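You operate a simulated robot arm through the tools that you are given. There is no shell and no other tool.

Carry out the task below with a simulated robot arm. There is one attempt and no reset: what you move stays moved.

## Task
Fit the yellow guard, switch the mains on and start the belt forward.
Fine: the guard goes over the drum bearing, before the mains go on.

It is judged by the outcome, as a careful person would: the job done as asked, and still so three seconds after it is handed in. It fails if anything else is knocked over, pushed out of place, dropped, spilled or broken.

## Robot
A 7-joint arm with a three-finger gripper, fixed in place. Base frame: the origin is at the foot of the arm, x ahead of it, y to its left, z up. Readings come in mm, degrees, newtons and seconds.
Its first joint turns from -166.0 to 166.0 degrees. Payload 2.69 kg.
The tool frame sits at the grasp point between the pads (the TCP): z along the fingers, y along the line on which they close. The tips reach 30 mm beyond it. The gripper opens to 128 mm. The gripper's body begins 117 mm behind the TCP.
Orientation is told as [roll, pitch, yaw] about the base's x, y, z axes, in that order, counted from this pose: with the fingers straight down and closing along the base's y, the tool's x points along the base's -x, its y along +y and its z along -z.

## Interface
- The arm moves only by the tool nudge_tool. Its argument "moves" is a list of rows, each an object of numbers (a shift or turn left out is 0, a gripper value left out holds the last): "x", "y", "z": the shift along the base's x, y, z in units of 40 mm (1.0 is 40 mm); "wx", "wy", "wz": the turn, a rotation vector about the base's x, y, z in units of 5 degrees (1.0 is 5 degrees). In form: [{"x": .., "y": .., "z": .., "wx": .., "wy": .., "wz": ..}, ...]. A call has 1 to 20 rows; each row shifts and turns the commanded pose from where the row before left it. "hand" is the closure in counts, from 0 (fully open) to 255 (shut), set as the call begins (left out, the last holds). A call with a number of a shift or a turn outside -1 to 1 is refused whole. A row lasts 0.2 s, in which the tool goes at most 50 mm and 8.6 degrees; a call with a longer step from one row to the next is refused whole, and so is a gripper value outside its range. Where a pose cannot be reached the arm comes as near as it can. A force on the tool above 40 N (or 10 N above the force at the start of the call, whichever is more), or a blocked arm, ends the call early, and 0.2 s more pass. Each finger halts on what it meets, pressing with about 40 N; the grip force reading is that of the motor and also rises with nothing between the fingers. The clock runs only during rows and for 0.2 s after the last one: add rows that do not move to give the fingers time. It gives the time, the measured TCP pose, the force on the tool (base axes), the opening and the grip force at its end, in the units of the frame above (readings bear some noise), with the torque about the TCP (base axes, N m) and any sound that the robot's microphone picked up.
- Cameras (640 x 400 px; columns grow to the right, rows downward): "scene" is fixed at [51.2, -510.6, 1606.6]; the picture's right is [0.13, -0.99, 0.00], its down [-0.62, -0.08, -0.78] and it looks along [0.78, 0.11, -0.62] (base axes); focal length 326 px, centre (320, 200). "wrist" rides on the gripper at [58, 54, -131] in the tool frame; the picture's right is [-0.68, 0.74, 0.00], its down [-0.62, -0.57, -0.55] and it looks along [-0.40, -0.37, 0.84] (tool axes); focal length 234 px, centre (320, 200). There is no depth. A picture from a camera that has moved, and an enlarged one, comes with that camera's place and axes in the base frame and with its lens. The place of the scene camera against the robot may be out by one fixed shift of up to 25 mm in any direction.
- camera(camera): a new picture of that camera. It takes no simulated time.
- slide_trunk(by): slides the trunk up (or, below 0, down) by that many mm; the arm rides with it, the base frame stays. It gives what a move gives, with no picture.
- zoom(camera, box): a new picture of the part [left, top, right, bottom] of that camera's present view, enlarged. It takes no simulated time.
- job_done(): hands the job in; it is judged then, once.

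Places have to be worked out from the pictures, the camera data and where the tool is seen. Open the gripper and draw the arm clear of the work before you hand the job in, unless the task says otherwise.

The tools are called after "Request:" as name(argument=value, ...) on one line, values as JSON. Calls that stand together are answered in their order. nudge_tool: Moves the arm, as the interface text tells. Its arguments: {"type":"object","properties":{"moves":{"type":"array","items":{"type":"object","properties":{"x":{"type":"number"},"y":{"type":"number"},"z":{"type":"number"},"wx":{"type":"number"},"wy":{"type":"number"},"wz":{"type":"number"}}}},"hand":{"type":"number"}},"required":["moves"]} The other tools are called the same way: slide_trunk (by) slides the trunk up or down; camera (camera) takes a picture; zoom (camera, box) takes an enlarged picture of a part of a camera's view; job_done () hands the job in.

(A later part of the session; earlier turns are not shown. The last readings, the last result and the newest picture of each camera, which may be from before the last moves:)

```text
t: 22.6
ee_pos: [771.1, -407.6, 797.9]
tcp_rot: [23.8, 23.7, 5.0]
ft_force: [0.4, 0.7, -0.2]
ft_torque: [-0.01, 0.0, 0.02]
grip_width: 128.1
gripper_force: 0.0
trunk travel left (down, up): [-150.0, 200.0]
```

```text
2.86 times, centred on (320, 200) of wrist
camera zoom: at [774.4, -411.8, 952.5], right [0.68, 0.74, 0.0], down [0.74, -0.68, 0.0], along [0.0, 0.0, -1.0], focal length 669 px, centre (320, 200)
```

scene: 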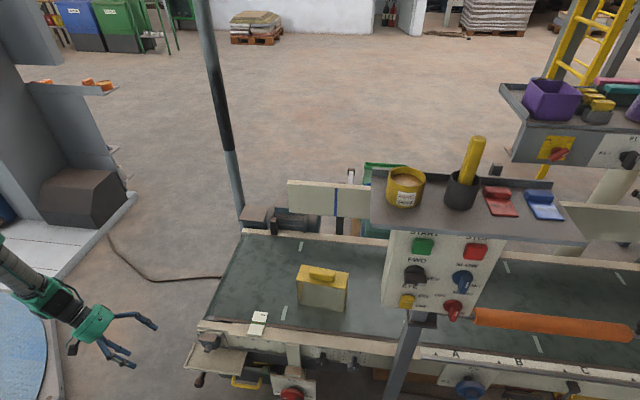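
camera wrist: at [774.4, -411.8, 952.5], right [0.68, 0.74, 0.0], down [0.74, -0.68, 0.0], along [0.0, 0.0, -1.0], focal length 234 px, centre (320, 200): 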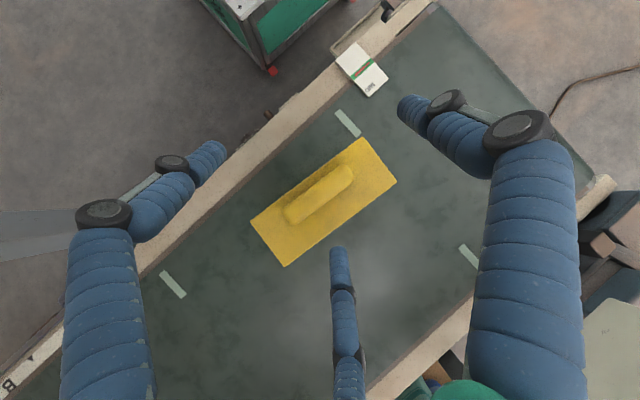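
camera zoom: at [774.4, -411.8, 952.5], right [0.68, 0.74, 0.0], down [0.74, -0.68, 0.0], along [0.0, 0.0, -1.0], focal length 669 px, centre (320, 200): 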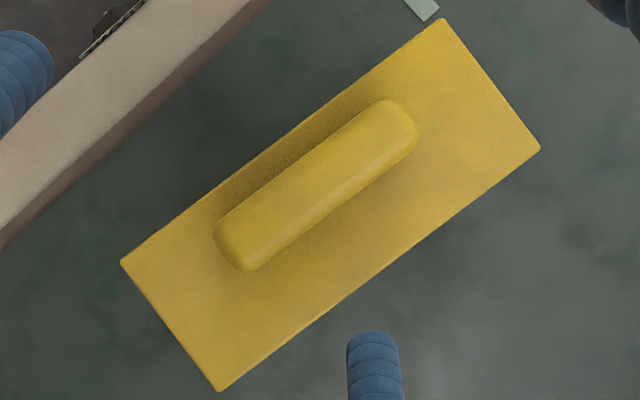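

The guard measures ≈176×71 mm, centred (779,-410), yaw -5.4°, with its handle about 10 mm toward the front: centre (769.5,-409.5). I level the tool, then yaw it to close across the handle.

Request:
nudge_tool(moves=[{"wx": -0.64, "wy": -0.692}, {"wx": -0.64, "wy": -0.692}, {"wx": -0.64, "wy": -0.692}, {"wx": -0.64, "wy": -0.692}, {"wx": -0.64, "wy": -0.692}, {"wx": -0.64, "wy": -0.692}, {"wx": -0.64, "wy": -0.692}])

Request:
nudge_tool(moves=[{"wz": 0.995}, {"wz": 0.995}, {"wz": 0.995}, {"wz": 0.995}, {"wz": 0.995}, {"wz": 0.995}, {"wz": 0.995}, {"wz": 0.995}, {"wz": 0.995}, {"wz": 0.995}, {"wz": 0.995}, {"wz": 0.995}, {"wz": 0.995}, {"wz": 0.995}, {"wz": 0.995}, {"wz": 0.995}, {"wz": 0.995}])

Request:
camera(camera="wrist")

```text
t: 24.2
ee_pos: [769.4, -406.5, 795.7]
tcp_rot: [-0.1, 0.0, 0.1]
ft_force: [1.5, -0.5, 0.5]
ft_torque: [0.01, 0.0, 0.01]
grip_width: 128.1
gripper_force: 0.1
trunk travel left (down, up): [-150.0, 200.0]
```

```text
t: 27.8
ee_pos: [770.5, -407.1, 796.9]
tcp_rot: [0.0, -0.1, 84.5]
ft_force: [-0.8, -1.0, 0.4]
ft_torque: [0.02, -0.03, 0.0]
grip_width: 128.0
gripper_force: 0.2
trunk travel left (down, up): [-150.0, 200.0]
```

```text
taken
camera wrist: at [712.3, -460.0, 929.3], right [-0.67, 0.74, 0.0], down [0.62, 0.56, 0.55], along [0.41, 0.37, -0.84], focal length 234 px, centre (320, 200)
```

wrist: 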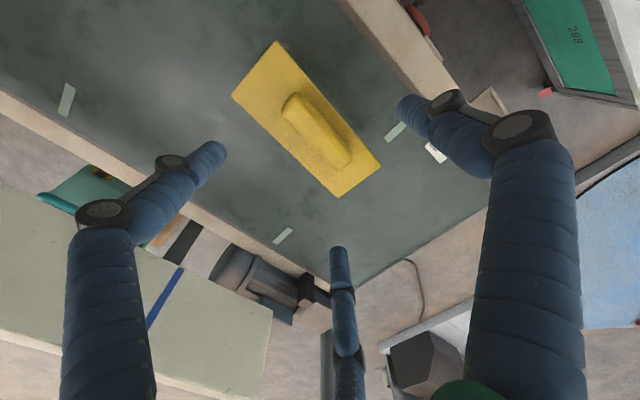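

The handle sits directly below. I partly close the fingers to about 80 mm and descend to just above the handle, then look from the scene camera.

Request:
nudge_tool(hand=96, moves=[{"x": -0.025, "y": -0.06, "z": -0.4}, {"z": -0.5}, {"z": -0.5}, {"z": -0.45}, {"z": 0}])

Request:
zoom(camera="scene", box=[260, 180, 390, 330])

Request:
camera(camera="wrist")

```text
t: 29.0
ee_pos: [770.4, -408.3, 720.8]
tcp_rot: [-0.1, 0.0, 84.4]
ft_force: [0.1, -0.2, 0.5]
ft_torque: [0.01, -0.01, 0.03]
grip_width: 79.7
gripper_force: 0.2
trunk travel left (down, up): [-150.0, 200.0]
```

```text
2.67 times, centred on (325, 255) of scene
camera zoom: at [51.2, -510.6, 1606.6], right [0.13, -0.99, 0.0], down [-0.62, -0.08, -0.78], along [0.78, 0.11, -0.62], focal length 870 px, centre (307, 53)
```

zoom: 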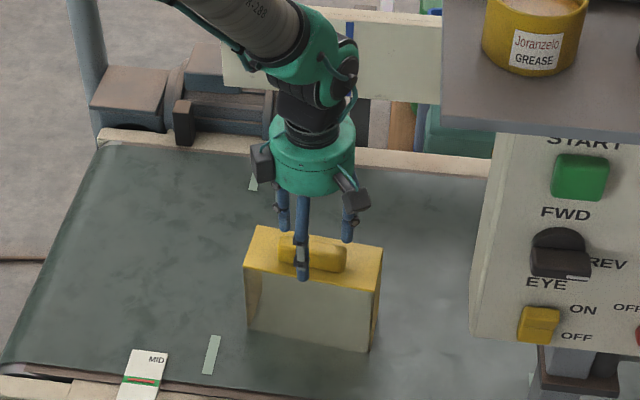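

```text
taken
camera wrist: at [710.8, -462.0, 853.0], right [-0.67, 0.74, 0.0], down [0.62, 0.56, 0.55], along [0.41, 0.37, -0.84], focal length 234 px, centre (320, 200)
```

wrist: 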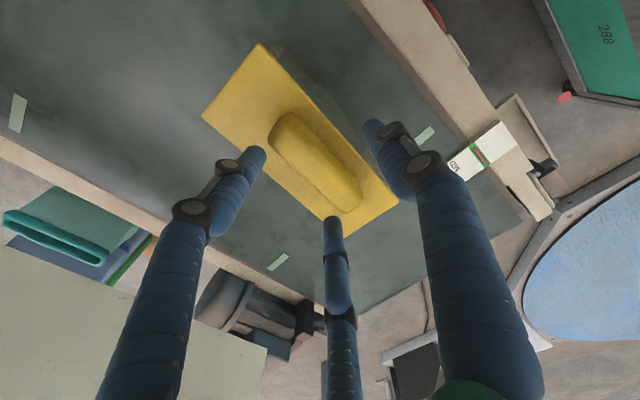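

TCP is centred over the handle within a few mm. I lower so the tips straddle the handle just above the plate, and check again.

Request:
nudge_tool(moves=[{"y": -0.06, "z": -0.22}, {"y": -0.03, "z": -0.22}, {"z": 0}])

Request:
zoom(camera="scene", box=[280, 220, 370, 320])

Request:
zoom(camera="wrist", box=[190, 30, 410, 250])

```text
t: 29.8
ee_pos: [770.7, -413.1, 703.7]
tcp_rot: [0.0, 0.0, 84.5]
ft_force: [0.3, 0.6, -0.1]
ft_torque: [0.0, 0.03, 0.0]
grip_width: 80.0
gripper_force: 0.0
trunk travel left (down, up): [-150.0, 200.0]
```

```text
4.00 times, centred on (325, 270) of scene
camera zoom: at [51.2, -510.6, 1606.6], right [0.13, -0.99, 0.0], down [-0.62, -0.08, -0.78], along [0.78, 0.11, -0.62], focal length 1305 px, centre (300, -80)
```

zoom: 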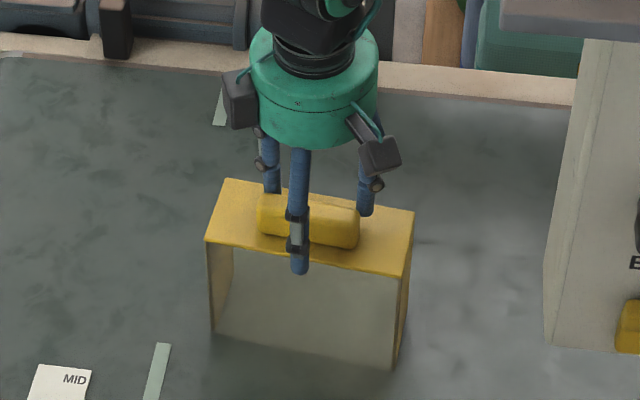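

```text
1.82 times, centred on (300, 140) of wrist
camera zoom: at [711.1, -466.4, 837.1], right [-0.67, 0.74, 0.0], down [0.62, 0.56, 0.55], along [0.41, 0.37, -0.84], focal length 426 px, centre (356, 309)
```

zoom: 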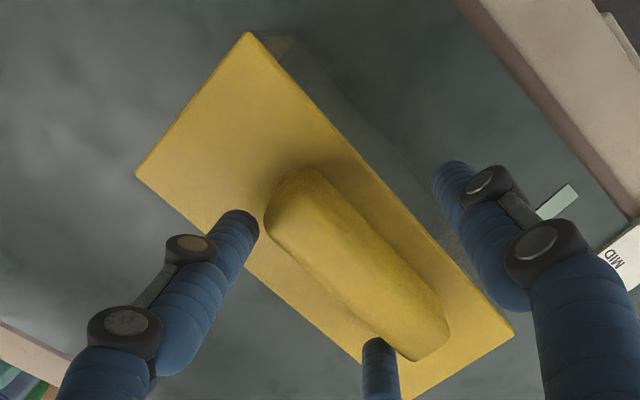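

Fingers straddle the handle with tips just above the plate. I close the gripper.

Request:
nudge_tool(hand=255, moves=[{"z": 0}, {"z": 0}, {"z": 0}, {"z": 0}])

Request:
zoom(camera="scene", box=[280, 220, 370, 320])

Request:
zoom(camera="wrist", box=[190, 30, 410, 250])

```text
t: 30.8
ee_pos: [769.4, -414.6, 703.9]
tcp_rot: [0.0, 0.0, 84.4]
ft_force: [0.7, 0.5, -0.4]
ft_torque: [-0.09, -0.15, 0.06]
grip_width: 35.7
gripper_force: 40.4
trunk travel left (down, up): [-150.0, 200.0]
```

```text
4.00 times, centred on (325, 270) of scene
camera zoom: at [51.2, -510.6, 1606.6], right [0.13, -0.99, 0.0], down [-0.62, -0.08, -0.78], along [0.78, 0.11, -0.62], focal length 1305 px, centre (300, -80)
```

zoom: 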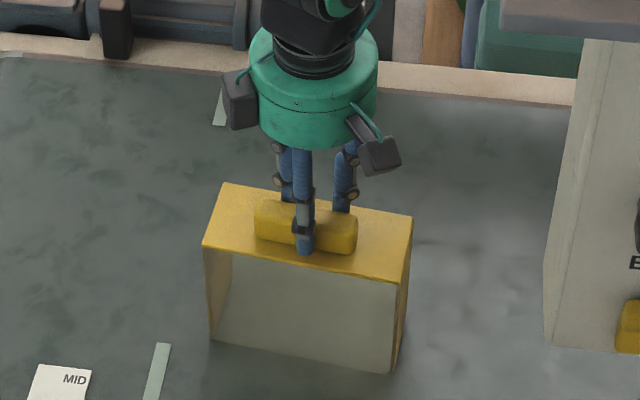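

```text
1.82 times, centred on (300, 140) of wrist
camera zoom: at [710.8, -466.2, 837.0], right [-0.67, 0.74, 0.0], down [0.62, 0.56, 0.55], along [0.41, 0.37, -0.84], focal length 426 px, centre (356, 309)
```

zoom: 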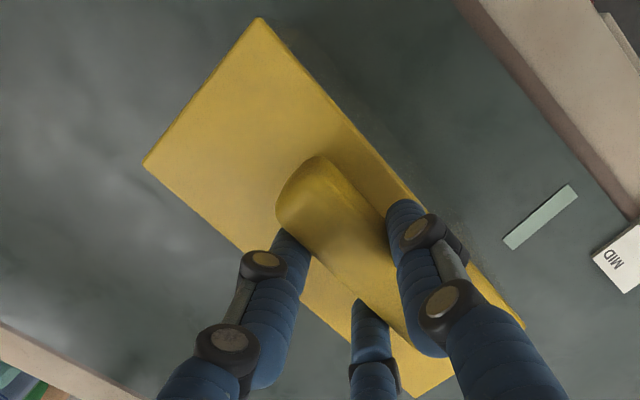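

The grip holds at 35.7 mm with 40 N; the guard shifted only slightly. I lift it gently and check.

Request:
nudge_tool(moves=[{"z": 0.25}, {"z": 0.4}, {"z": 0.5}, {"z": 0.5}, {"z": 0}])

Request:
zoom(camera="scene", box=[260, 180, 390, 330])

Request:
camera(camera="wrist")

```text
t: 32.0
ee_pos: [770.3, -413.9, 770.6]
tcp_rot: [-0.1, 0.0, 84.5]
ft_force: [0.3, 0.3, -0.7]
ft_torque: [0.01, -0.06, -0.01]
grip_width: 35.6
gripper_force: 39.9
trunk travel left (down, up): [-150.0, 200.0]
```

```text
2.67 times, centred on (325, 255) of scene
camera zoom: at [51.2, -510.6, 1606.6], right [0.13, -0.99, 0.0], down [-0.62, -0.08, -0.78], along [0.78, 0.11, -0.62], focal length 870 px, centre (307, 53)
```

zoom: 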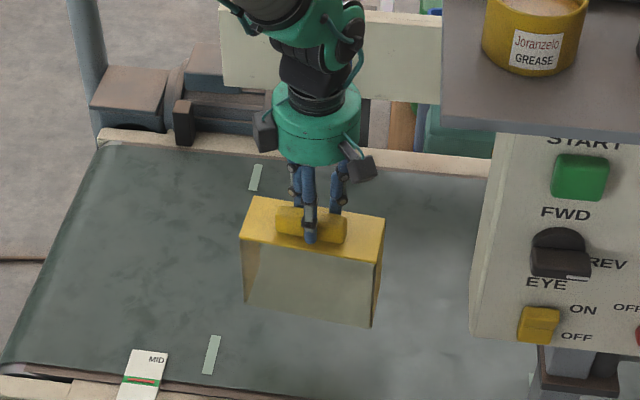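

```text
taken
camera wrist: at [710.7, -466.5, 903.1], right [-0.67, 0.74, 0.0], down [0.62, 0.56, 0.55], along [0.41, 0.37, -0.84], focal length 234 px, centre (320, 200)
```

wrist: 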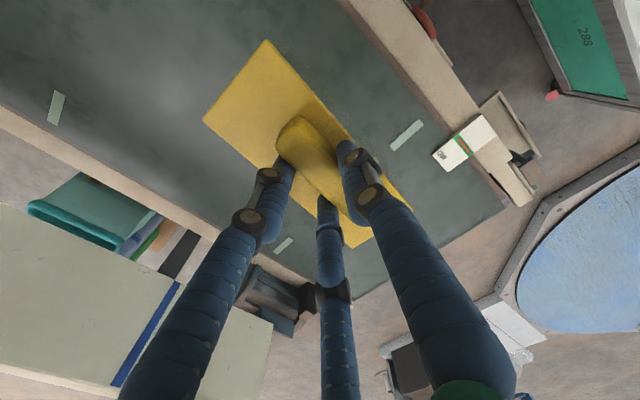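

The guard is lifted and level. I zoom the wrist view to find its pose in the hand.

Request:
zoom(camera="wrist", box=[190, 30, 420, 260])

Request:
zoom(camera="scene", box=[290, 230, 360, 310])

```text
1.74 times, centred on (305, 145) of wrist
camera zoom: at [710.7, -466.5, 903.1], right [-0.67, 0.74, 0.0], down [0.62, 0.56, 0.55], along [0.41, 0.37, -0.84], focal length 407 px, centre (346, 296)
```

zoom: 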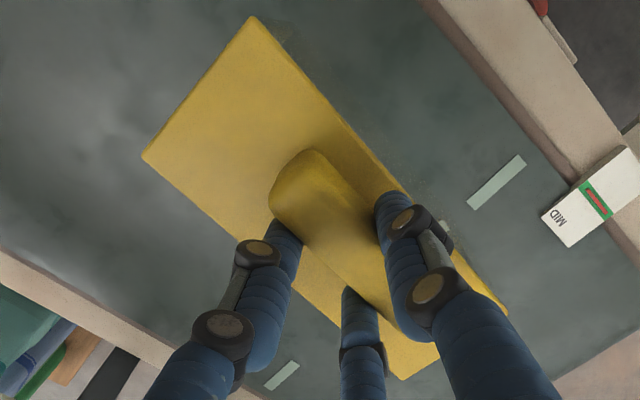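

```text
5.00 times, centred on (325, 270) of scene
camera zoom: at [51.2, -510.6, 1606.6], right [0.13, -0.99, 0.0], down [-0.62, -0.08, -0.78], along [0.78, 0.11, -0.62], focal length 1631 px, centre (295, -150)
```

zoom: 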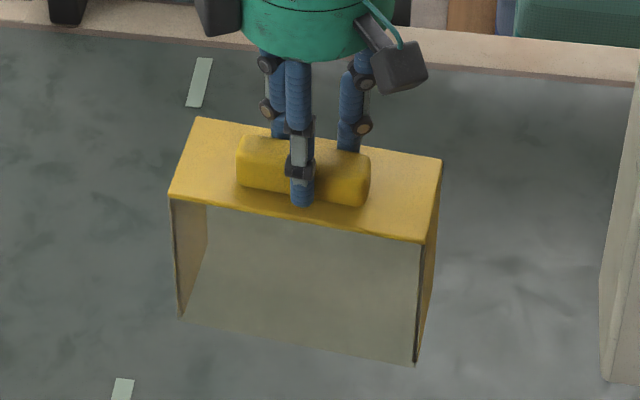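

The guard is held level: centre about (+2,+2.5) mm from the TCP, top plate ~40.6 mm below it, guard ≈173×70×137 mm. I carry it over the belt toward the bearing, squaring its yaw on the way.

Request:
nudge_tool(moves=[{"x": -0.2, "y": 0.36, "z": 0.3, "wz": 0.08}, {"x": -0.4, "y": 0.7, "z": 0.2, "wz": 0.08}, {"x": -0.45, "y": 0.8, "wz": 0.08}, {"x": -0.45, "y": 0.8, "wz": 0.08}, {"x": -0.45, "y": 0.8, "wz": 0.08}, {"x": -0.45, "y": 0.8, "wz": 0.08}, {"x": -0.45, "y": 0.8, "wz": 0.08}, {"x": -0.45, "y": 0.8, "wz": 0.08}, {"x": -0.45, "y": 0.8, "wz": 0.08}, {"x": -0.45, "y": 0.8, "wz": 0.08}, {"x": -0.45, "y": 0.8, "wz": 0.08}, {"x": -0.35, "y": 0.5, "wz": 0.08}, {"x": -0.15, "y": 0.4, "wz": 0.08}, {"wz": 0.08}, {"z": 0}])

Request:
camera(camera="wrist")

Request:
zoom(camera="scene", box=[150, 240, 310, 400])

```text
t: 35.2
ee_pos: [563.6, -46.7, 789.9]
tcp_rot: [0.0, -0.1, 90.1]
ft_force: [0.1, -0.2, -3.1]
ft_torque: [0.02, -0.02, -0.04]
grip_width: 35.9
gripper_force: 39.0
trunk travel left (down, up): [-150.0, 200.0]
```

```text
taken
camera wrist: at [510.4, -105.6, 922.8], right [-0.74, 0.68, 0.0], down [0.56, 0.62, 0.55], along [0.37, 0.4, -0.84], focal length 234 px, centre (320, 200)
```

wrist: 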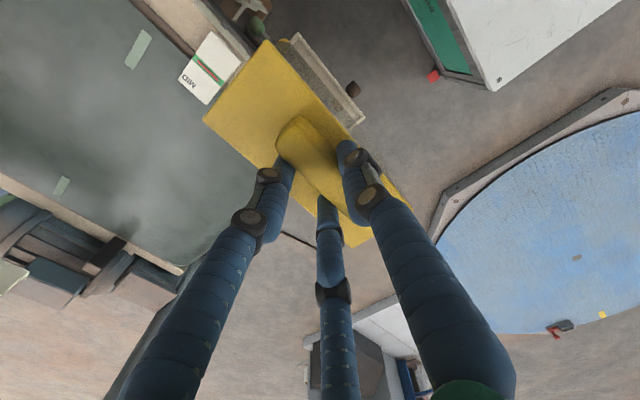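

```text
2.50 times, centred on (230, 320) of scene
camera zoom: at [51.2, -510.6, 1606.6], right [0.13, -0.99, 0.0], down [-0.62, -0.08, -0.78], along [0.78, 0.11, -0.62], focal length 816 px, centre (545, -100)
```

zoom: 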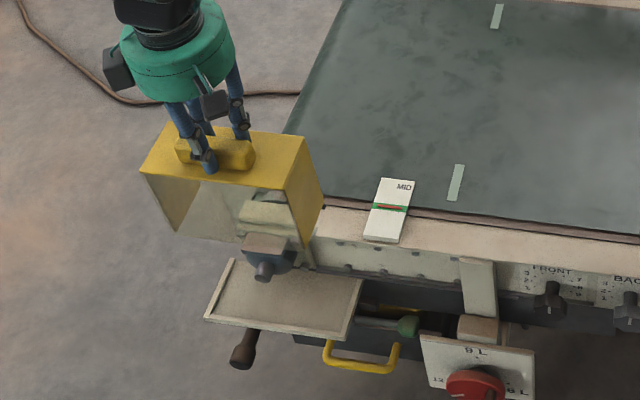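

The guard is over the bearing, square. I lower it until its bottom is around beam height and check the clearances from both cameras.

Request:
nudge_tool(moves=[{"x": 0.02, "z": -0.4}, {"z": -0.6}, {"z": -0.6}, {"z": -0.4}, {"z": 0}])

Request:
zoom(camera="wrist", box=[190, 0, 420, 260])

Request:
zoom(camera="scene", box=[160, 290, 290, 400])

```text
t: 36.4
ee_pos: [564.9, -45.9, 709.4]
tcp_rot: [0.0, 0.0, 90.1]
ft_force: [-0.9, 0.1, -1.8]
ft_torque: [-0.03, -0.04, 0.01]
grip_width: 35.7
gripper_force: 40.1
trunk travel left (down, up): [-150.0, 200.0]
```

```text
1.54 times, centred on (305, 130) of wrist
camera zoom: at [510.9, -104.5, 842.7], right [-0.74, 0.68, 0.0], down [0.56, 0.62, 0.55], along [0.37, 0.4, -0.84], focal length 360 px, centre (343, 308)
```

zoom: 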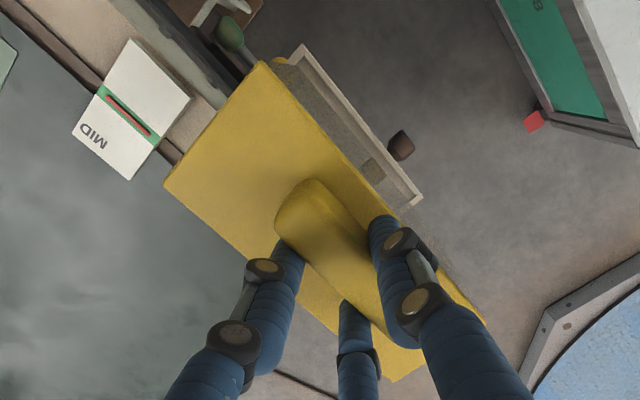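

```text
3.64 times, centred on (225, 345) of scene
camera zoom: at [51.2, -510.6, 1606.6], right [0.13, -0.99, 0.0], down [-0.62, -0.08, -0.78], along [0.78, 0.11, -0.62], focal length 1186 px, centre (666, -327)
```

zoom: 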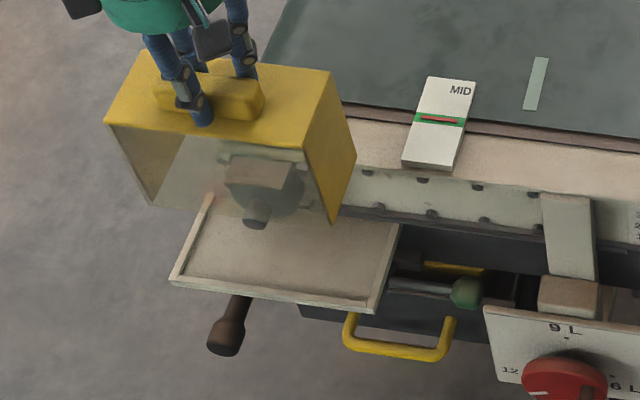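

Alignment looks right: the bearing is visible inside the window, and the tray frames the guard. I lower further in small steps, watching the force.

Request:
nudge_tool(moves=[{"x": 0.02, "z": -0.3}, {"z": -0.3}, {"z": -0.3}, {"z": -0.3}, {"z": 0}])

Request:
zoom(camera="wrist", box=[190, 0, 420, 260])

Request:
zoom(camera="scene", box=[170, 310, 270, 400])

```text
t: 37.6
ee_pos: [564.8, -45.6, 662.6]
tcp_rot: [-0.1, -0.1, 90.0]
ft_force: [1.1, 0.5, -2.6]
ft_torque: [-0.01, -0.03, 0.0]
grip_width: 35.8
gripper_force: 39.9
trunk travel left (down, up): [-150.0, 200.0]
```

```text
1.54 times, centred on (305, 130) of wrist
camera zoom: at [512.2, -104.0, 794.3], right [-0.74, 0.68, 0.0], down [0.56, 0.62, 0.55], along [0.37, 0.4, -0.84], focal length 360 px, centre (343, 308)
```

zoom: 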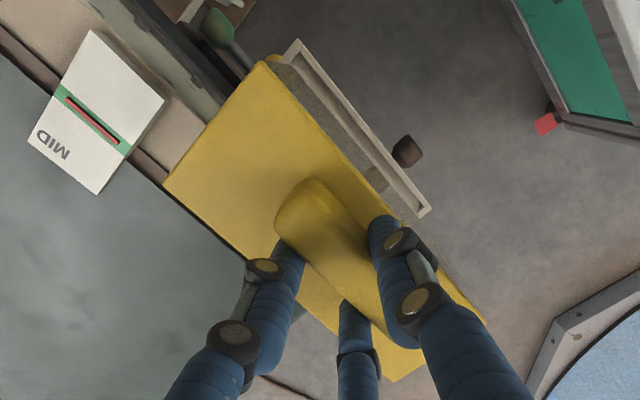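

```text
4.44 times, centred on (220, 355) of scene
camera zoom: at [51.2, -510.6, 1606.6], right [0.13, -0.99, 0.0], down [-0.62, -0.08, -0.78], along [0.78, 0.11, -0.62], focal length 1450 px, centre (764, -489)
```

zoom: 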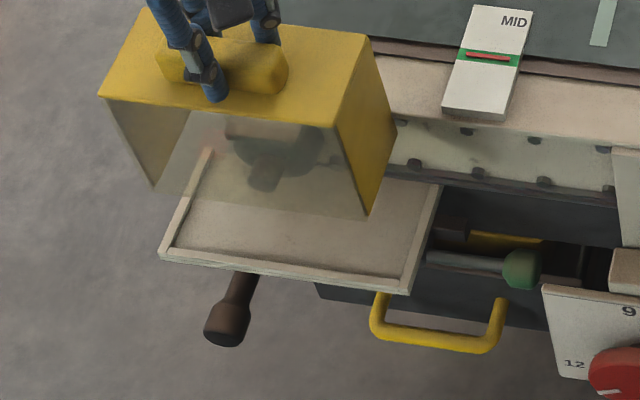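

No contact so far; guard bottom is around z≈485 and in front of the beam. I lower more toward the tray lip.

Request:
nudge_tool(moves=[{"z": -0.3}, {"z": -0.4}, {"z": -0.4}, {"z": -0.4}, {"z": -0.4}, {"z": -0.2}, {"z": 0}])

Request:
camera(camera="wrist")

Request:
zoom(camera="wrist", box=[220, 0, 420, 200])

Request:
zoom(camera="scene", box=[170, 310, 270, 400])

```text
t: 39.2
ee_pos: [565.8, -46.1, 577.2]
tcp_rot: [0.1, 0.0, 90.1]
ft_force: [-1.0, 0.9, -2.5]
ft_torque: [-0.03, -0.04, 0.0]
grip_width: 35.7
gripper_force: 39.9
trunk travel left (down, up): [-150.0, 200.0]
```

```text
taken
camera wrist: at [512.8, -105.6, 710.5], right [-0.74, 0.68, 0.0], down [0.56, 0.62, 0.55], along [0.37, 0.4, -0.84], focal length 234 px, centre (320, 200)
```

wrist: 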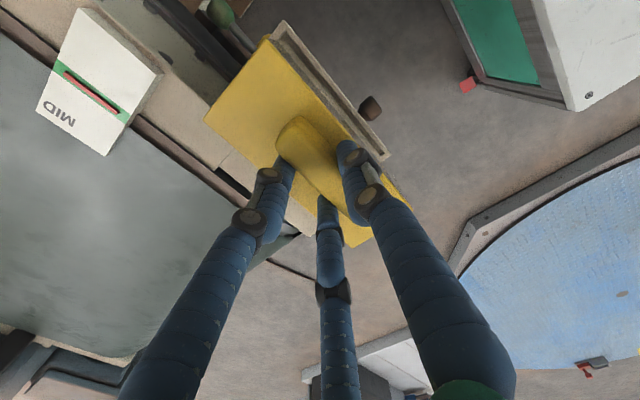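

```text
2.00 times, centred on (320, 100) of wrist
camera zoom: at [512.8, -105.6, 710.5], right [-0.74, 0.68, 0.0], down [0.56, 0.62, 0.55], along [0.37, 0.4, -0.84], focal length 468 px, centre (320, 400)
```

zoom: 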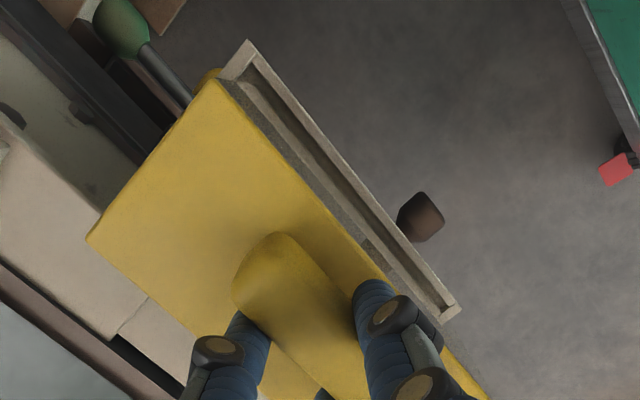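

```text
4.44 times, centred on (220, 355) of scene
camera zoom: at [51.2, -510.6, 1606.6], right [0.13, -0.99, 0.0], down [-0.62, -0.08, -0.78], along [0.78, 0.11, -0.62], focal length 1450 px, centre (764, -489)
```

zoom: 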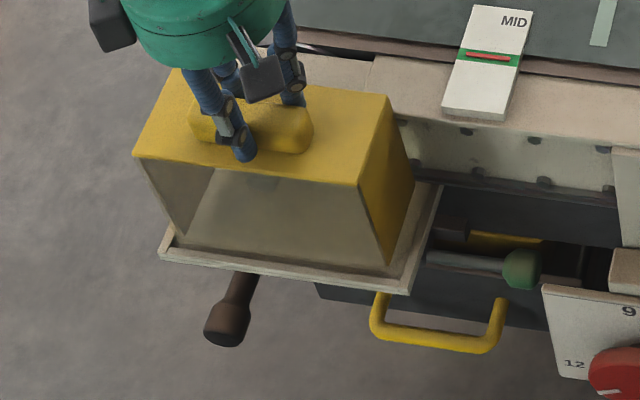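

The guard bottom is ≈15 mm above the lip. I zoom in on the front and -y gaps before the last part.

Request:
zoom(camera="wrist", box=[260, 10, 350, 100])

Request:
zoom(camera="wrist", box=[330, 90, 420, 180])

Request:
zoom(camera="scene", box=[200, 330, 280, 390])

Request:
zoom(camera="wrist", box=[190, 80, 280, 170])

```text
4.44 times, centred on (305, 55) of wrist
camera zoom: at [512.8, -105.6, 710.5], right [-0.74, 0.68, 0.0], down [0.56, 0.62, 0.55], along [0.37, 0.4, -0.84], focal length 1041 px, centre (387, 844)
```

zoom: 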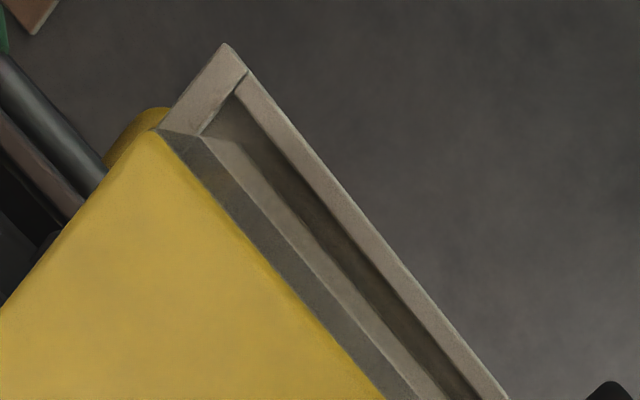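

```text
4.44 times, centred on (375, 135) of wrist
camera zoom: at [512.8, -105.6, 710.5], right [-0.74, 0.68, 0.0], down [0.56, 0.62, 0.55], along [0.37, 0.4, -0.84], focal length 1041 px, centre (76, 489)
```

zoom: 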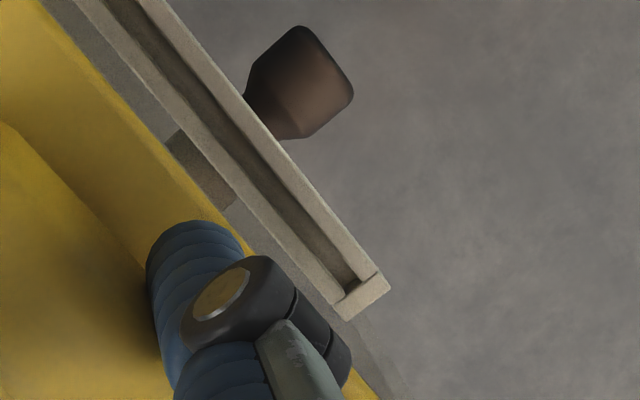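

```text
6.67 times, centred on (240, 360) of scene
camera zoom: at [51.2, -510.6, 1606.6], right [0.13, -0.99, 0.0], down [-0.62, -0.08, -0.78], along [0.78, 0.11, -0.62], focal length 2175 px, centre (853, -867)
```

zoom: 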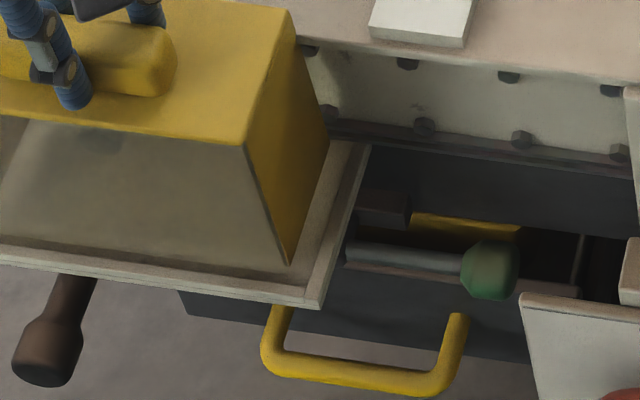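

```text
4.44 times, centred on (235, 125) of wrist
camera zoom: at [512.8, -105.6, 710.5], right [-0.74, 0.68, 0.0], down [0.56, 0.62, 0.55], along [0.37, 0.4, -0.84], focal length 1041 px, centre (698, 533)
```

zoom: 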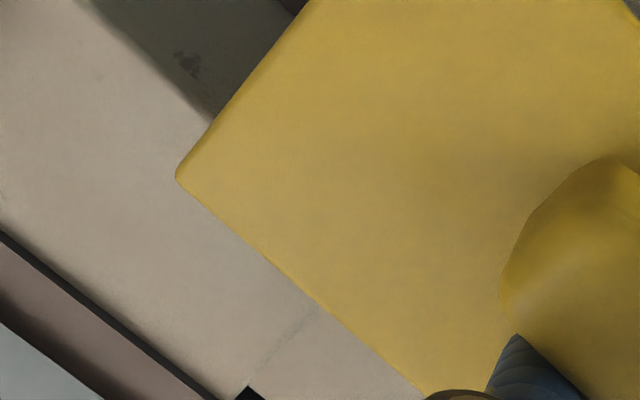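

Projected margins: front edge ≈2–3 mm behind the lip, sides ≥10 mm. I nudge 1 mm forward (−x) and lower the last ~20 mm slowly, watching for contact.

Request:
nudge_tool(moves=[{"x": -0.02, "z": -0.1}, {"z": -0.1}, {"z": -0.1}, {"z": -0.08}, {"z": 0}])

Request:
zoom(camera="scene", box=[190, 320, 270, 390])

Request:
zoom(camera="wrist", box=[260, 10, 350, 100])

```text
t: 40.1
ee_pos: [564.4, -45.8, 569.1]
tcp_rot: [-0.2, 0.1, 90.2]
ft_force: [-7.4, -1.8, 25.2]
ft_torque: [-0.01, 0.75, 0.03]
grip_width: 35.5
gripper_force: 40.3
trunk travel left (down, up): [-150.0, 200.0]
stopped in row 4: the force on the tool passed its limit at 48 N (the readings are from after the stop); the commanded pose is now the measured one
```

```text
5.71 times, centred on (230, 355) of scene
camera zoom: at [51.2, -510.6, 1606.6], right [0.13, -0.99, 0.0], down [-0.62, -0.08, -0.78], along [0.78, 0.11, -0.62], focal length 1864 px, centre (834, -686)
```

zoom: 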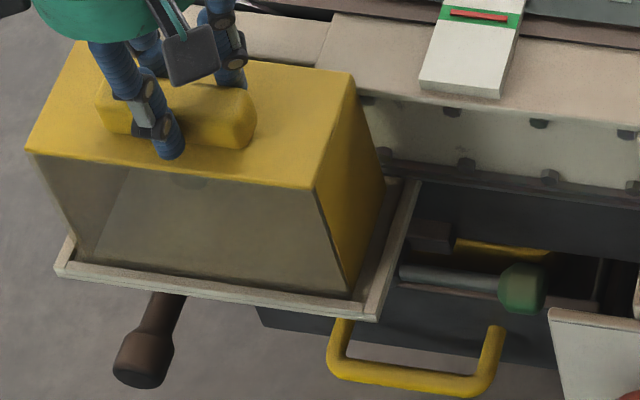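

```text
4.44 times, centred on (305, 55) of wrist
camera zoom: at [512.2, -105.3, 701.5], right [-0.74, 0.68, 0.0], down [0.56, 0.62, 0.55], along [0.37, 0.4, -0.84], focal length 1041 px, centre (387, 844)
```

zoom: 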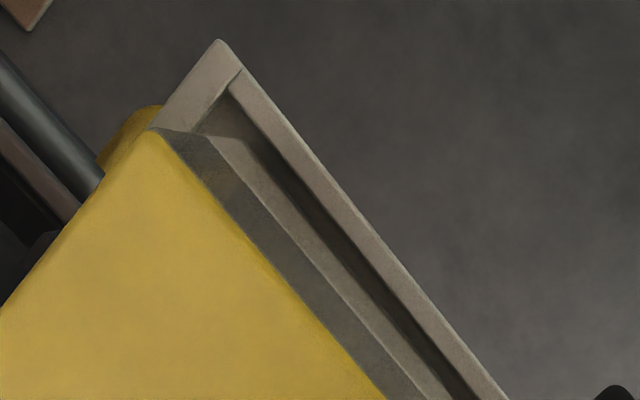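

Contact came at TCP z≈569 with ~25 N, balanced left–right. I need to see whether the guard is on the tray floor or caught on the lip/ledge, so I zoom in closely.

Request:
zoom(camera="scene", box=[225, 345, 260, 380])

Request:
zoom(camera="scene", box=[190, 350, 225, 375])

Request:
zoom(camera="wrist", box=[270, 15, 310, 55])

Request:
zoom(camera="wrist", box=[360, 110, 420, 170])

```text
11.43 times, centred on (242, 362) of scene
camera zoom: at [51.2, -510.6, 1606.6], right [0.13, -0.99, 0.0], down [-0.62, -0.08, -0.78], along [0.78, 0.11, -0.62], focal length 3729 px, centre (1206, -1657)
```

zoom: 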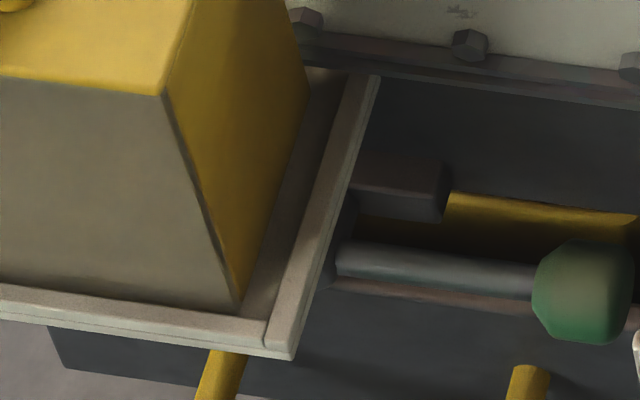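

```text
16.00 times, centred on (208, 362) of scene
camera zoom: at [51.2, -510.6, 1606.6], right [0.13, -0.99, 0.0], down [-0.62, -0.08, -0.78], along [0.78, 0.11, -0.62], focal length 5220 px, centre (2120, -2400)
```

zoom: 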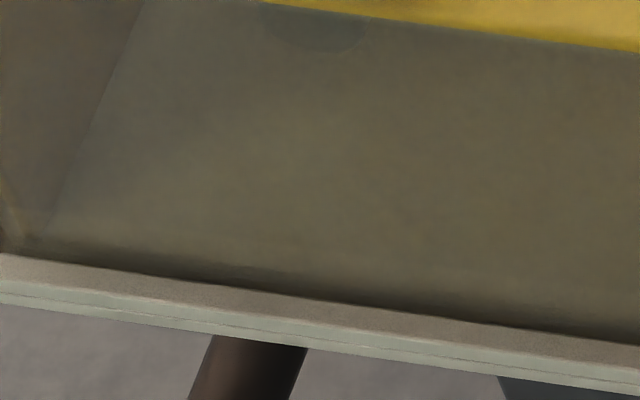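

```text
10.00 times, centred on (290, 35) of wrist
camera zoom: at [512.2, -105.3, 701.5], right [-0.74, 0.68, 0.0], down [0.56, 0.62, 0.55], along [0.37, 0.4, -0.84], focal length 2342 px, centre (620, 1850)
```

zoom: 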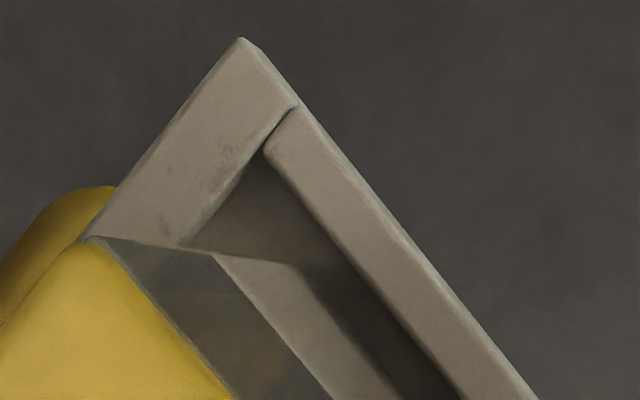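

```text
6.67 times, centred on (390, 140) of wrist
camera zoom: at [512.2, -105.3, 701.5], right [-0.74, 0.68, 0.0], down [0.56, 0.62, 0.55], along [0.37, 0.4, -0.84], focal length 1561 px, centre (-147, 600)
```

zoom: 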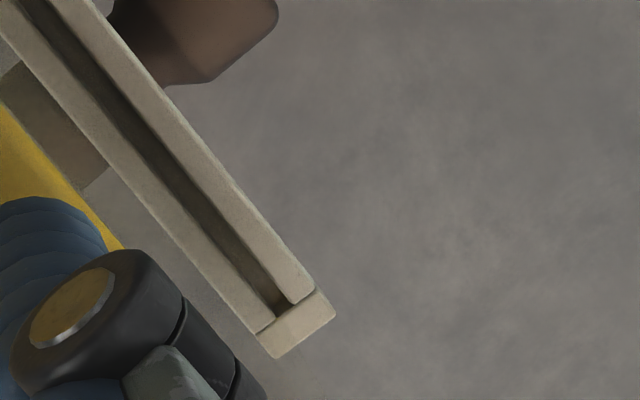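

The window reflects the lip, which puts the front face ≈2.6 mm behind the lip's inner edge, so the front is clear and the guard appears to be on the tray floor. I relieve the pressing force slightly and read the force again.

Request:
nudge_tool(moves=[{"z": 0.02}, {"z": 0}])

```text
t: 40.7
ee_pos: [565.5, -47.5, 568.6]
tcp_rot: [-0.1, 0.0, 90.2]
ft_force: [-7.6, 3.8, 27.4]
ft_torque: [0.21, 0.61, 0.02]
grip_width: 35.5
gripper_force: 39.5
trunk travel left (down, up): [-150.0, 200.0]
```

Still pressing at 27 N. I raise in 1 mm steps to find the point where load disappears.

Request:
nudge_tool(moves=[{"z": 0.03}, {"z": 0}])

Request:
nudge_tool(moves=[{"z": 0.03}, {"z": 0}])

```text
t: 41.3
ee_pos: [565.2, -47.8, 569.1]
tcp_rot: [-0.1, 0.0, 90.1]
ft_force: [-2.9, 3.3, 10.5]
ft_torque: [-0.04, 0.31, -0.09]
grip_width: 35.7
gripper_force: 39.7
trunk travel left (down, up): [-150.0, 200.0]
```

```text
t: 41.9
ee_pos: [566.5, -47.0, 571.0]
tcp_rot: [-0.1, 0.0, 90.0]
ft_force: [1.0, -0.8, -2.6]
ft_torque: [-0.01, -0.07, 0.03]
grip_width: 35.4
gripper_force: 39.6
trunk travel left (down, up): [-150.0, 200.0]
```

Contact starts at TCP z≈569.5. To be sure it's the floor and not the beam ledge at the back, I shift 1.6 mm away from the beam and probe down again.

Request:
nudge_tool(moves=[{"x": -0.04}, {"z": -0.05}, {"z": 0}])

Request:
nudge_tool(moves=[{"z": -0.05}, {"z": 0}])

Request:
zoom(camera="wrist", box=[260, 10, 420, 170])

```text
t: 42.7
ee_pos: [563.3, -46.8, 568.6]
tcp_rot: [-0.1, 0.0, 90.2]
ft_force: [-0.4, 0.0, 5.1]
ft_torque: [0.08, 0.24, -0.01]
grip_width: 35.7
gripper_force: 40.2
trunk travel left (down, up): [-150.0, 200.0]
```

```text
t: 43.2
ee_pos: [565.6, -46.5, 568.2]
tcp_rot: [-0.3, 0.0, 90.1]
ft_force: [-8.0, -1.9, 26.6]
ft_torque: [-0.15, 0.83, 0.02]
grip_width: 35.6
gripper_force: 39.4
trunk travel left (down, up): [-150.0, 200.0]
stopped in row 2: the force on the tool passed its limit at 44 N (the readings are from after the stop); the commanded pose is now the measured one
```

```text
2.50 times, centred on (340, 90) of wrist
camera zoom: at [511.0, -105.3, 701.3], right [-0.74, 0.68, 0.0], down [0.56, 0.62, 0.55], along [0.37, 0.4, -0.84], focal length 585 px, centre (270, 475)
```

zoom: 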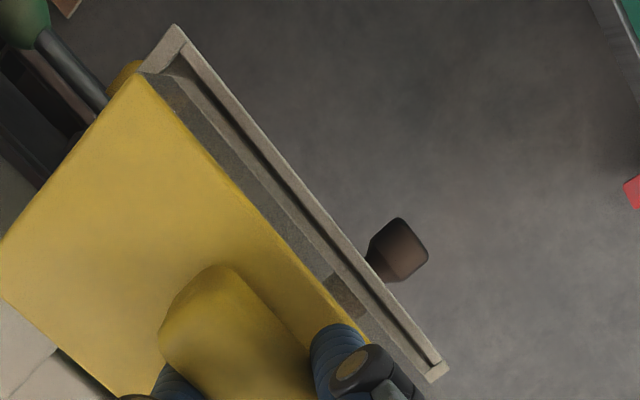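

Same contact height after the shift, so the guard is standing on the tray floor. I relieve most of the pressing force.

Request:
nudge_tool(moves=[{"z": 0.035}, {"z": 0}])

```text
t: 43.8
ee_pos: [564.9, -46.7, 569.0]
tcp_rot: [-0.1, 0.0, 90.1]
ft_force: [-2.6, -3.1, 7.3]
ft_torque: [-0.02, 0.36, 0.09]
grip_width: 35.9
gripper_force: 39.5
trunk travel left (down, up): [-150.0, 200.0]
```

Load is down to about 7 N. I open the fingers partially (to ~62 mm) to let go of the handle without touching anything.

Request:
nudge_tool(hand=130, moves=[{"z": 0}, {"z": 0}, {"z": 0}])

Request:
zoom(camera="scene", box=[170, 310, 270, 400])

Request:
camera(camera="wrist")

```text
t: 44.6
ee_pos: [565.9, -46.2, 569.4]
tcp_rot: [-0.1, 0.0, 90.2]
ft_force: [-1.1, -0.2, -0.3]
ft_torque: [-0.02, 0.0, 0.03]
grip_width: 62.6
gripper_force: 0.1
trunk travel left (down, up): [-150.0, 200.0]
```

```text
4.44 times, centred on (220, 355) of scene
camera zoom: at [51.2, -510.6, 1606.6], right [0.13, -0.99, 0.0], down [-0.62, -0.08, -0.78], along [0.78, 0.11, -0.62], focal length 1450 px, centre (764, -489)
```

zoom: 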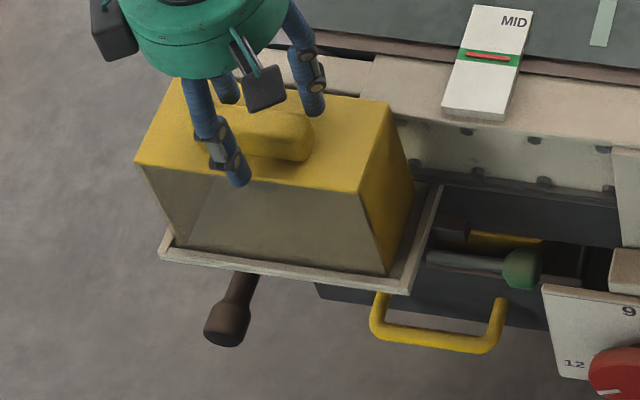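

```text
taken
camera wrist: at [511.4, -105.1, 701.4], right [-0.74, 0.68, 0.0], down [0.56, 0.62, 0.55], along [0.37, 0.4, -0.84], focal length 234 px, centre (320, 200)
```

wrist: 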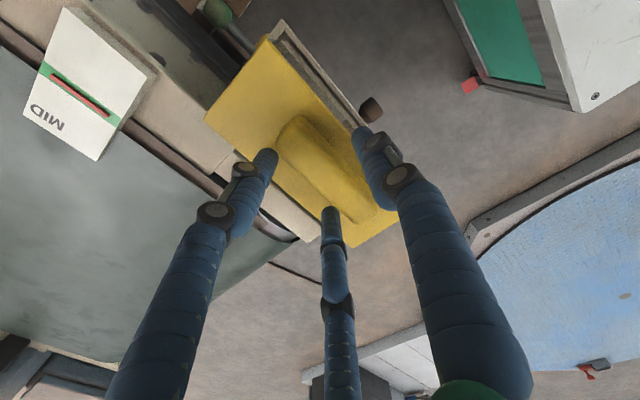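

The guard stayed put. I raise the tool straight up clear of the handle.

Request:
nudge_tool(moves=[{"z": 0.2}, {"z": 0.4}, {"z": 0.6}, {"z": 0.8}, {"z": 0.8}, {"z": 0.8}, {"z": 0.8}, {"z": 0.8}])

Request:
camera(camera="wrist")

Request:
zoom(camera="scene", box=[170, 310, 270, 400])

```text
t: 46.4
ee_pos: [563.9, -45.8, 774.9]
tcp_rot: [-0.1, 0.0, 90.1]
ft_force: [0.5, 0.0, -0.1]
ft_torque: [0.0, -0.04, 0.0]
grip_width: 62.7
gripper_force: 0.0
trunk travel left (down, up): [-150.0, 200.0]
```

```text
taken
camera wrist: at [510.6, -104.4, 909.6], right [-0.74, 0.68, 0.0], down [0.56, 0.62, 0.55], along [0.37, 0.4, -0.84], focal length 234 px, centre (320, 200)
```

wrist: 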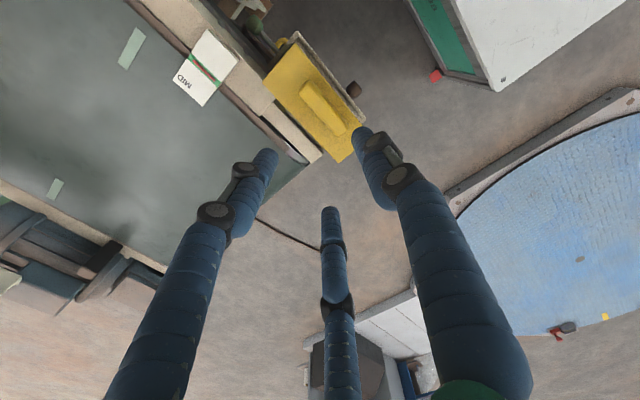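

```text
4.44 times, centred on (220, 355) of scene
camera zoom: at [51.2, -510.6, 1606.6], right [0.13, -0.99, 0.0], down [-0.62, -0.08, -0.78], along [0.78, 0.11, -0.62], focal length 1450 px, centre (764, -489)
```

zoom: 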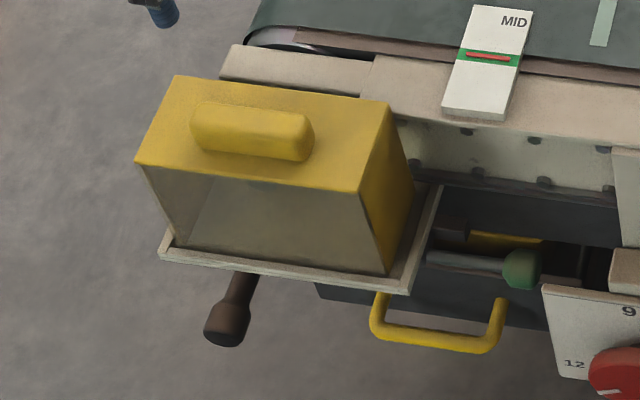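

The guard is released over the bearing. I check its seating from the wrist camera too.

Request:
zoom(camera="wrist", box=[240, 10, 390, 170])

Request:
zoom(camera="scene", box=[205, 335, 255, 385])

```text
2.50 times, centred on (315, 90) of wrist
camera zoom: at [510.6, -104.4, 909.6], right [-0.74, 0.68, 0.0], down [0.56, 0.62, 0.55], along [0.37, 0.4, -0.84], focal length 585 px, centre (332, 475)
```

zoom: 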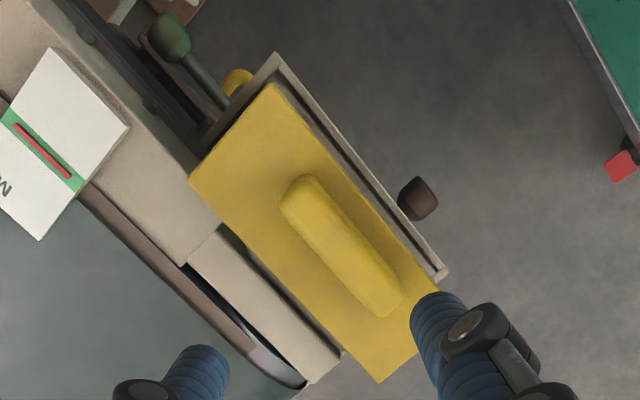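

```text
8.00 times, centred on (230, 360) of scene
camera zoom: at [51.2, -510.6, 1606.6], right [0.13, -0.99, 0.0], down [-0.62, -0.08, -0.78], along [0.78, 0.11, -0.62], focal length 2610 px, centre (1040, -1080)
```

zoom: 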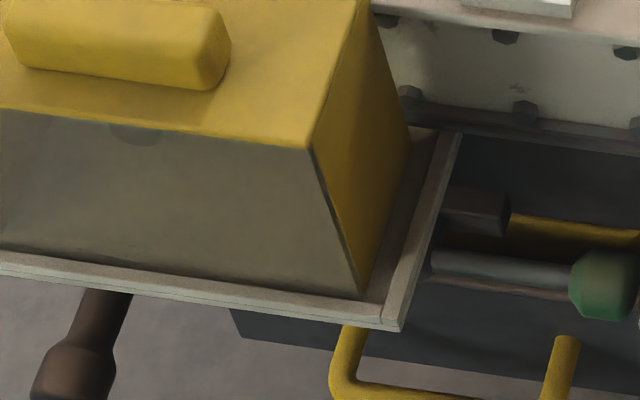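

The guard is properly seated over the bearing. Next the control panel: I back away to free space and turn the tool toward yaw -90°, so that when it points forward the wrist camera is above it.

Request:
nudge_tool(hand=0, moves=[{"x": -0.23, "y": -0.3, "z": 0.29, "wz": -1}, {"x": -0.23, "y": -0.3, "z": 0.29, "wz": -1}, {"x": -0.23, "y": -0.3, "z": 0.29, "wz": -1}, {"x": -0.23, "y": -0.3, "z": 0.29, "wz": -1}, {"x": -0.23, "y": -0.3, "z": 0.29, "wz": -1}, {"x": -0.23, "y": -0.3, "z": 0.29, "wz": -1}, {"x": -0.23, "y": -0.3, "z": 0.29, "wz": -1}, {"x": -0.23, "y": -0.3, "z": 0.29, "wz": -1}, {"x": -0.23, "y": -0.3, "z": 0.29, "wz": -1}, {"x": -0.23, "y": -0.3, "z": 0.29, "wz": -1}, {"x": -0.23, "y": -0.3, "z": 0.29, "wz": -1}, {"x": -0.23, "y": -0.3, "z": 0.29, "wz": -1}, {"x": -0.23, "y": -0.3, "z": 0.29, "wz": -1}, {"x": -0.23, "y": -0.3, "z": 0.29, "wz": -1}, {"x": -0.23, "y": -0.3, "z": 0.29, "wz": -1}, {"x": -0.23, "y": -0.3, "z": 0.29, "wz": -1}, {"x": -0.23, "y": -0.3, "z": 0.29, "wz": -1}, {"x": -0.23, "y": -0.3, "z": 0.29, "wz": -1}])

Request:
nudge_tool(moves=[{"wz": -1}, {"wz": -1}, {"wz": -1}, {"wz": -1}, {"wz": -1}, {"wz": -1}, {"wz": -1}, {"wz": -1}, {"wz": -1}, {"wz": -1}, {"wz": -1}, {"wz": -1}, {"wz": -1}, {"wz": -1}, {"wz": -1}, {"wz": -1}, {"wz": -1}, {"wz": -1}])

Request:
camera(camera="scene")

Request:
camera(camera="wrist")

```text
t: 50.2
ee_pos: [398.2, -261.7, 985.4]
tcp_rot: [-0.2, 0.0, 0.0]
ft_force: [-0.1, 0.6, 0.1]
ft_torque: [0.01, -0.05, 0.04]
grip_width: 128.2
gripper_force: 0.0
trunk travel left (down, up): [-150.0, 200.0]
```

```text
t: 54.0
ee_pos: [401.3, -262.5, 985.1]
tcp_rot: [-0.3, 0.0, -90.0]
ft_force: [0.8, -0.2, -0.1]
ft_torque: [0.02, 0.02, 0.02]
grip_width: 128.0
gripper_force: 0.0
trunk travel left (down, up): [-150.0, 200.0]
```

```text
taken
```

scene: 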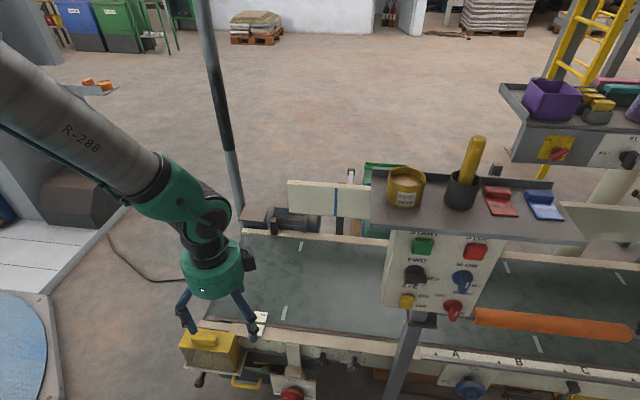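

```text
taken
camera wrist: at [455.1, -204.2, 1117.6], right [0.74, -0.68, 0.0], down [-0.56, -0.62, 0.55], along [-0.37, -0.4, -0.84], focal length 234 px, centre (320, 200)
```

wrist: 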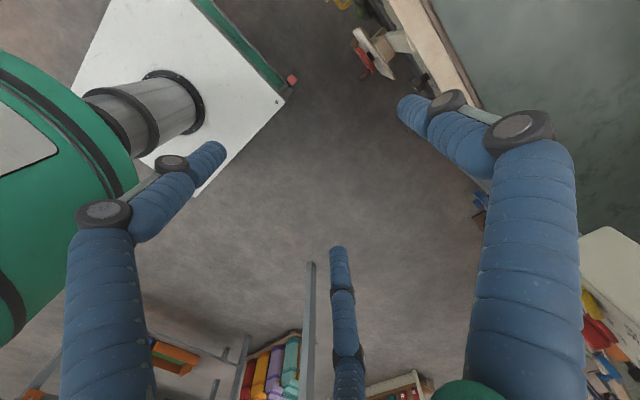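

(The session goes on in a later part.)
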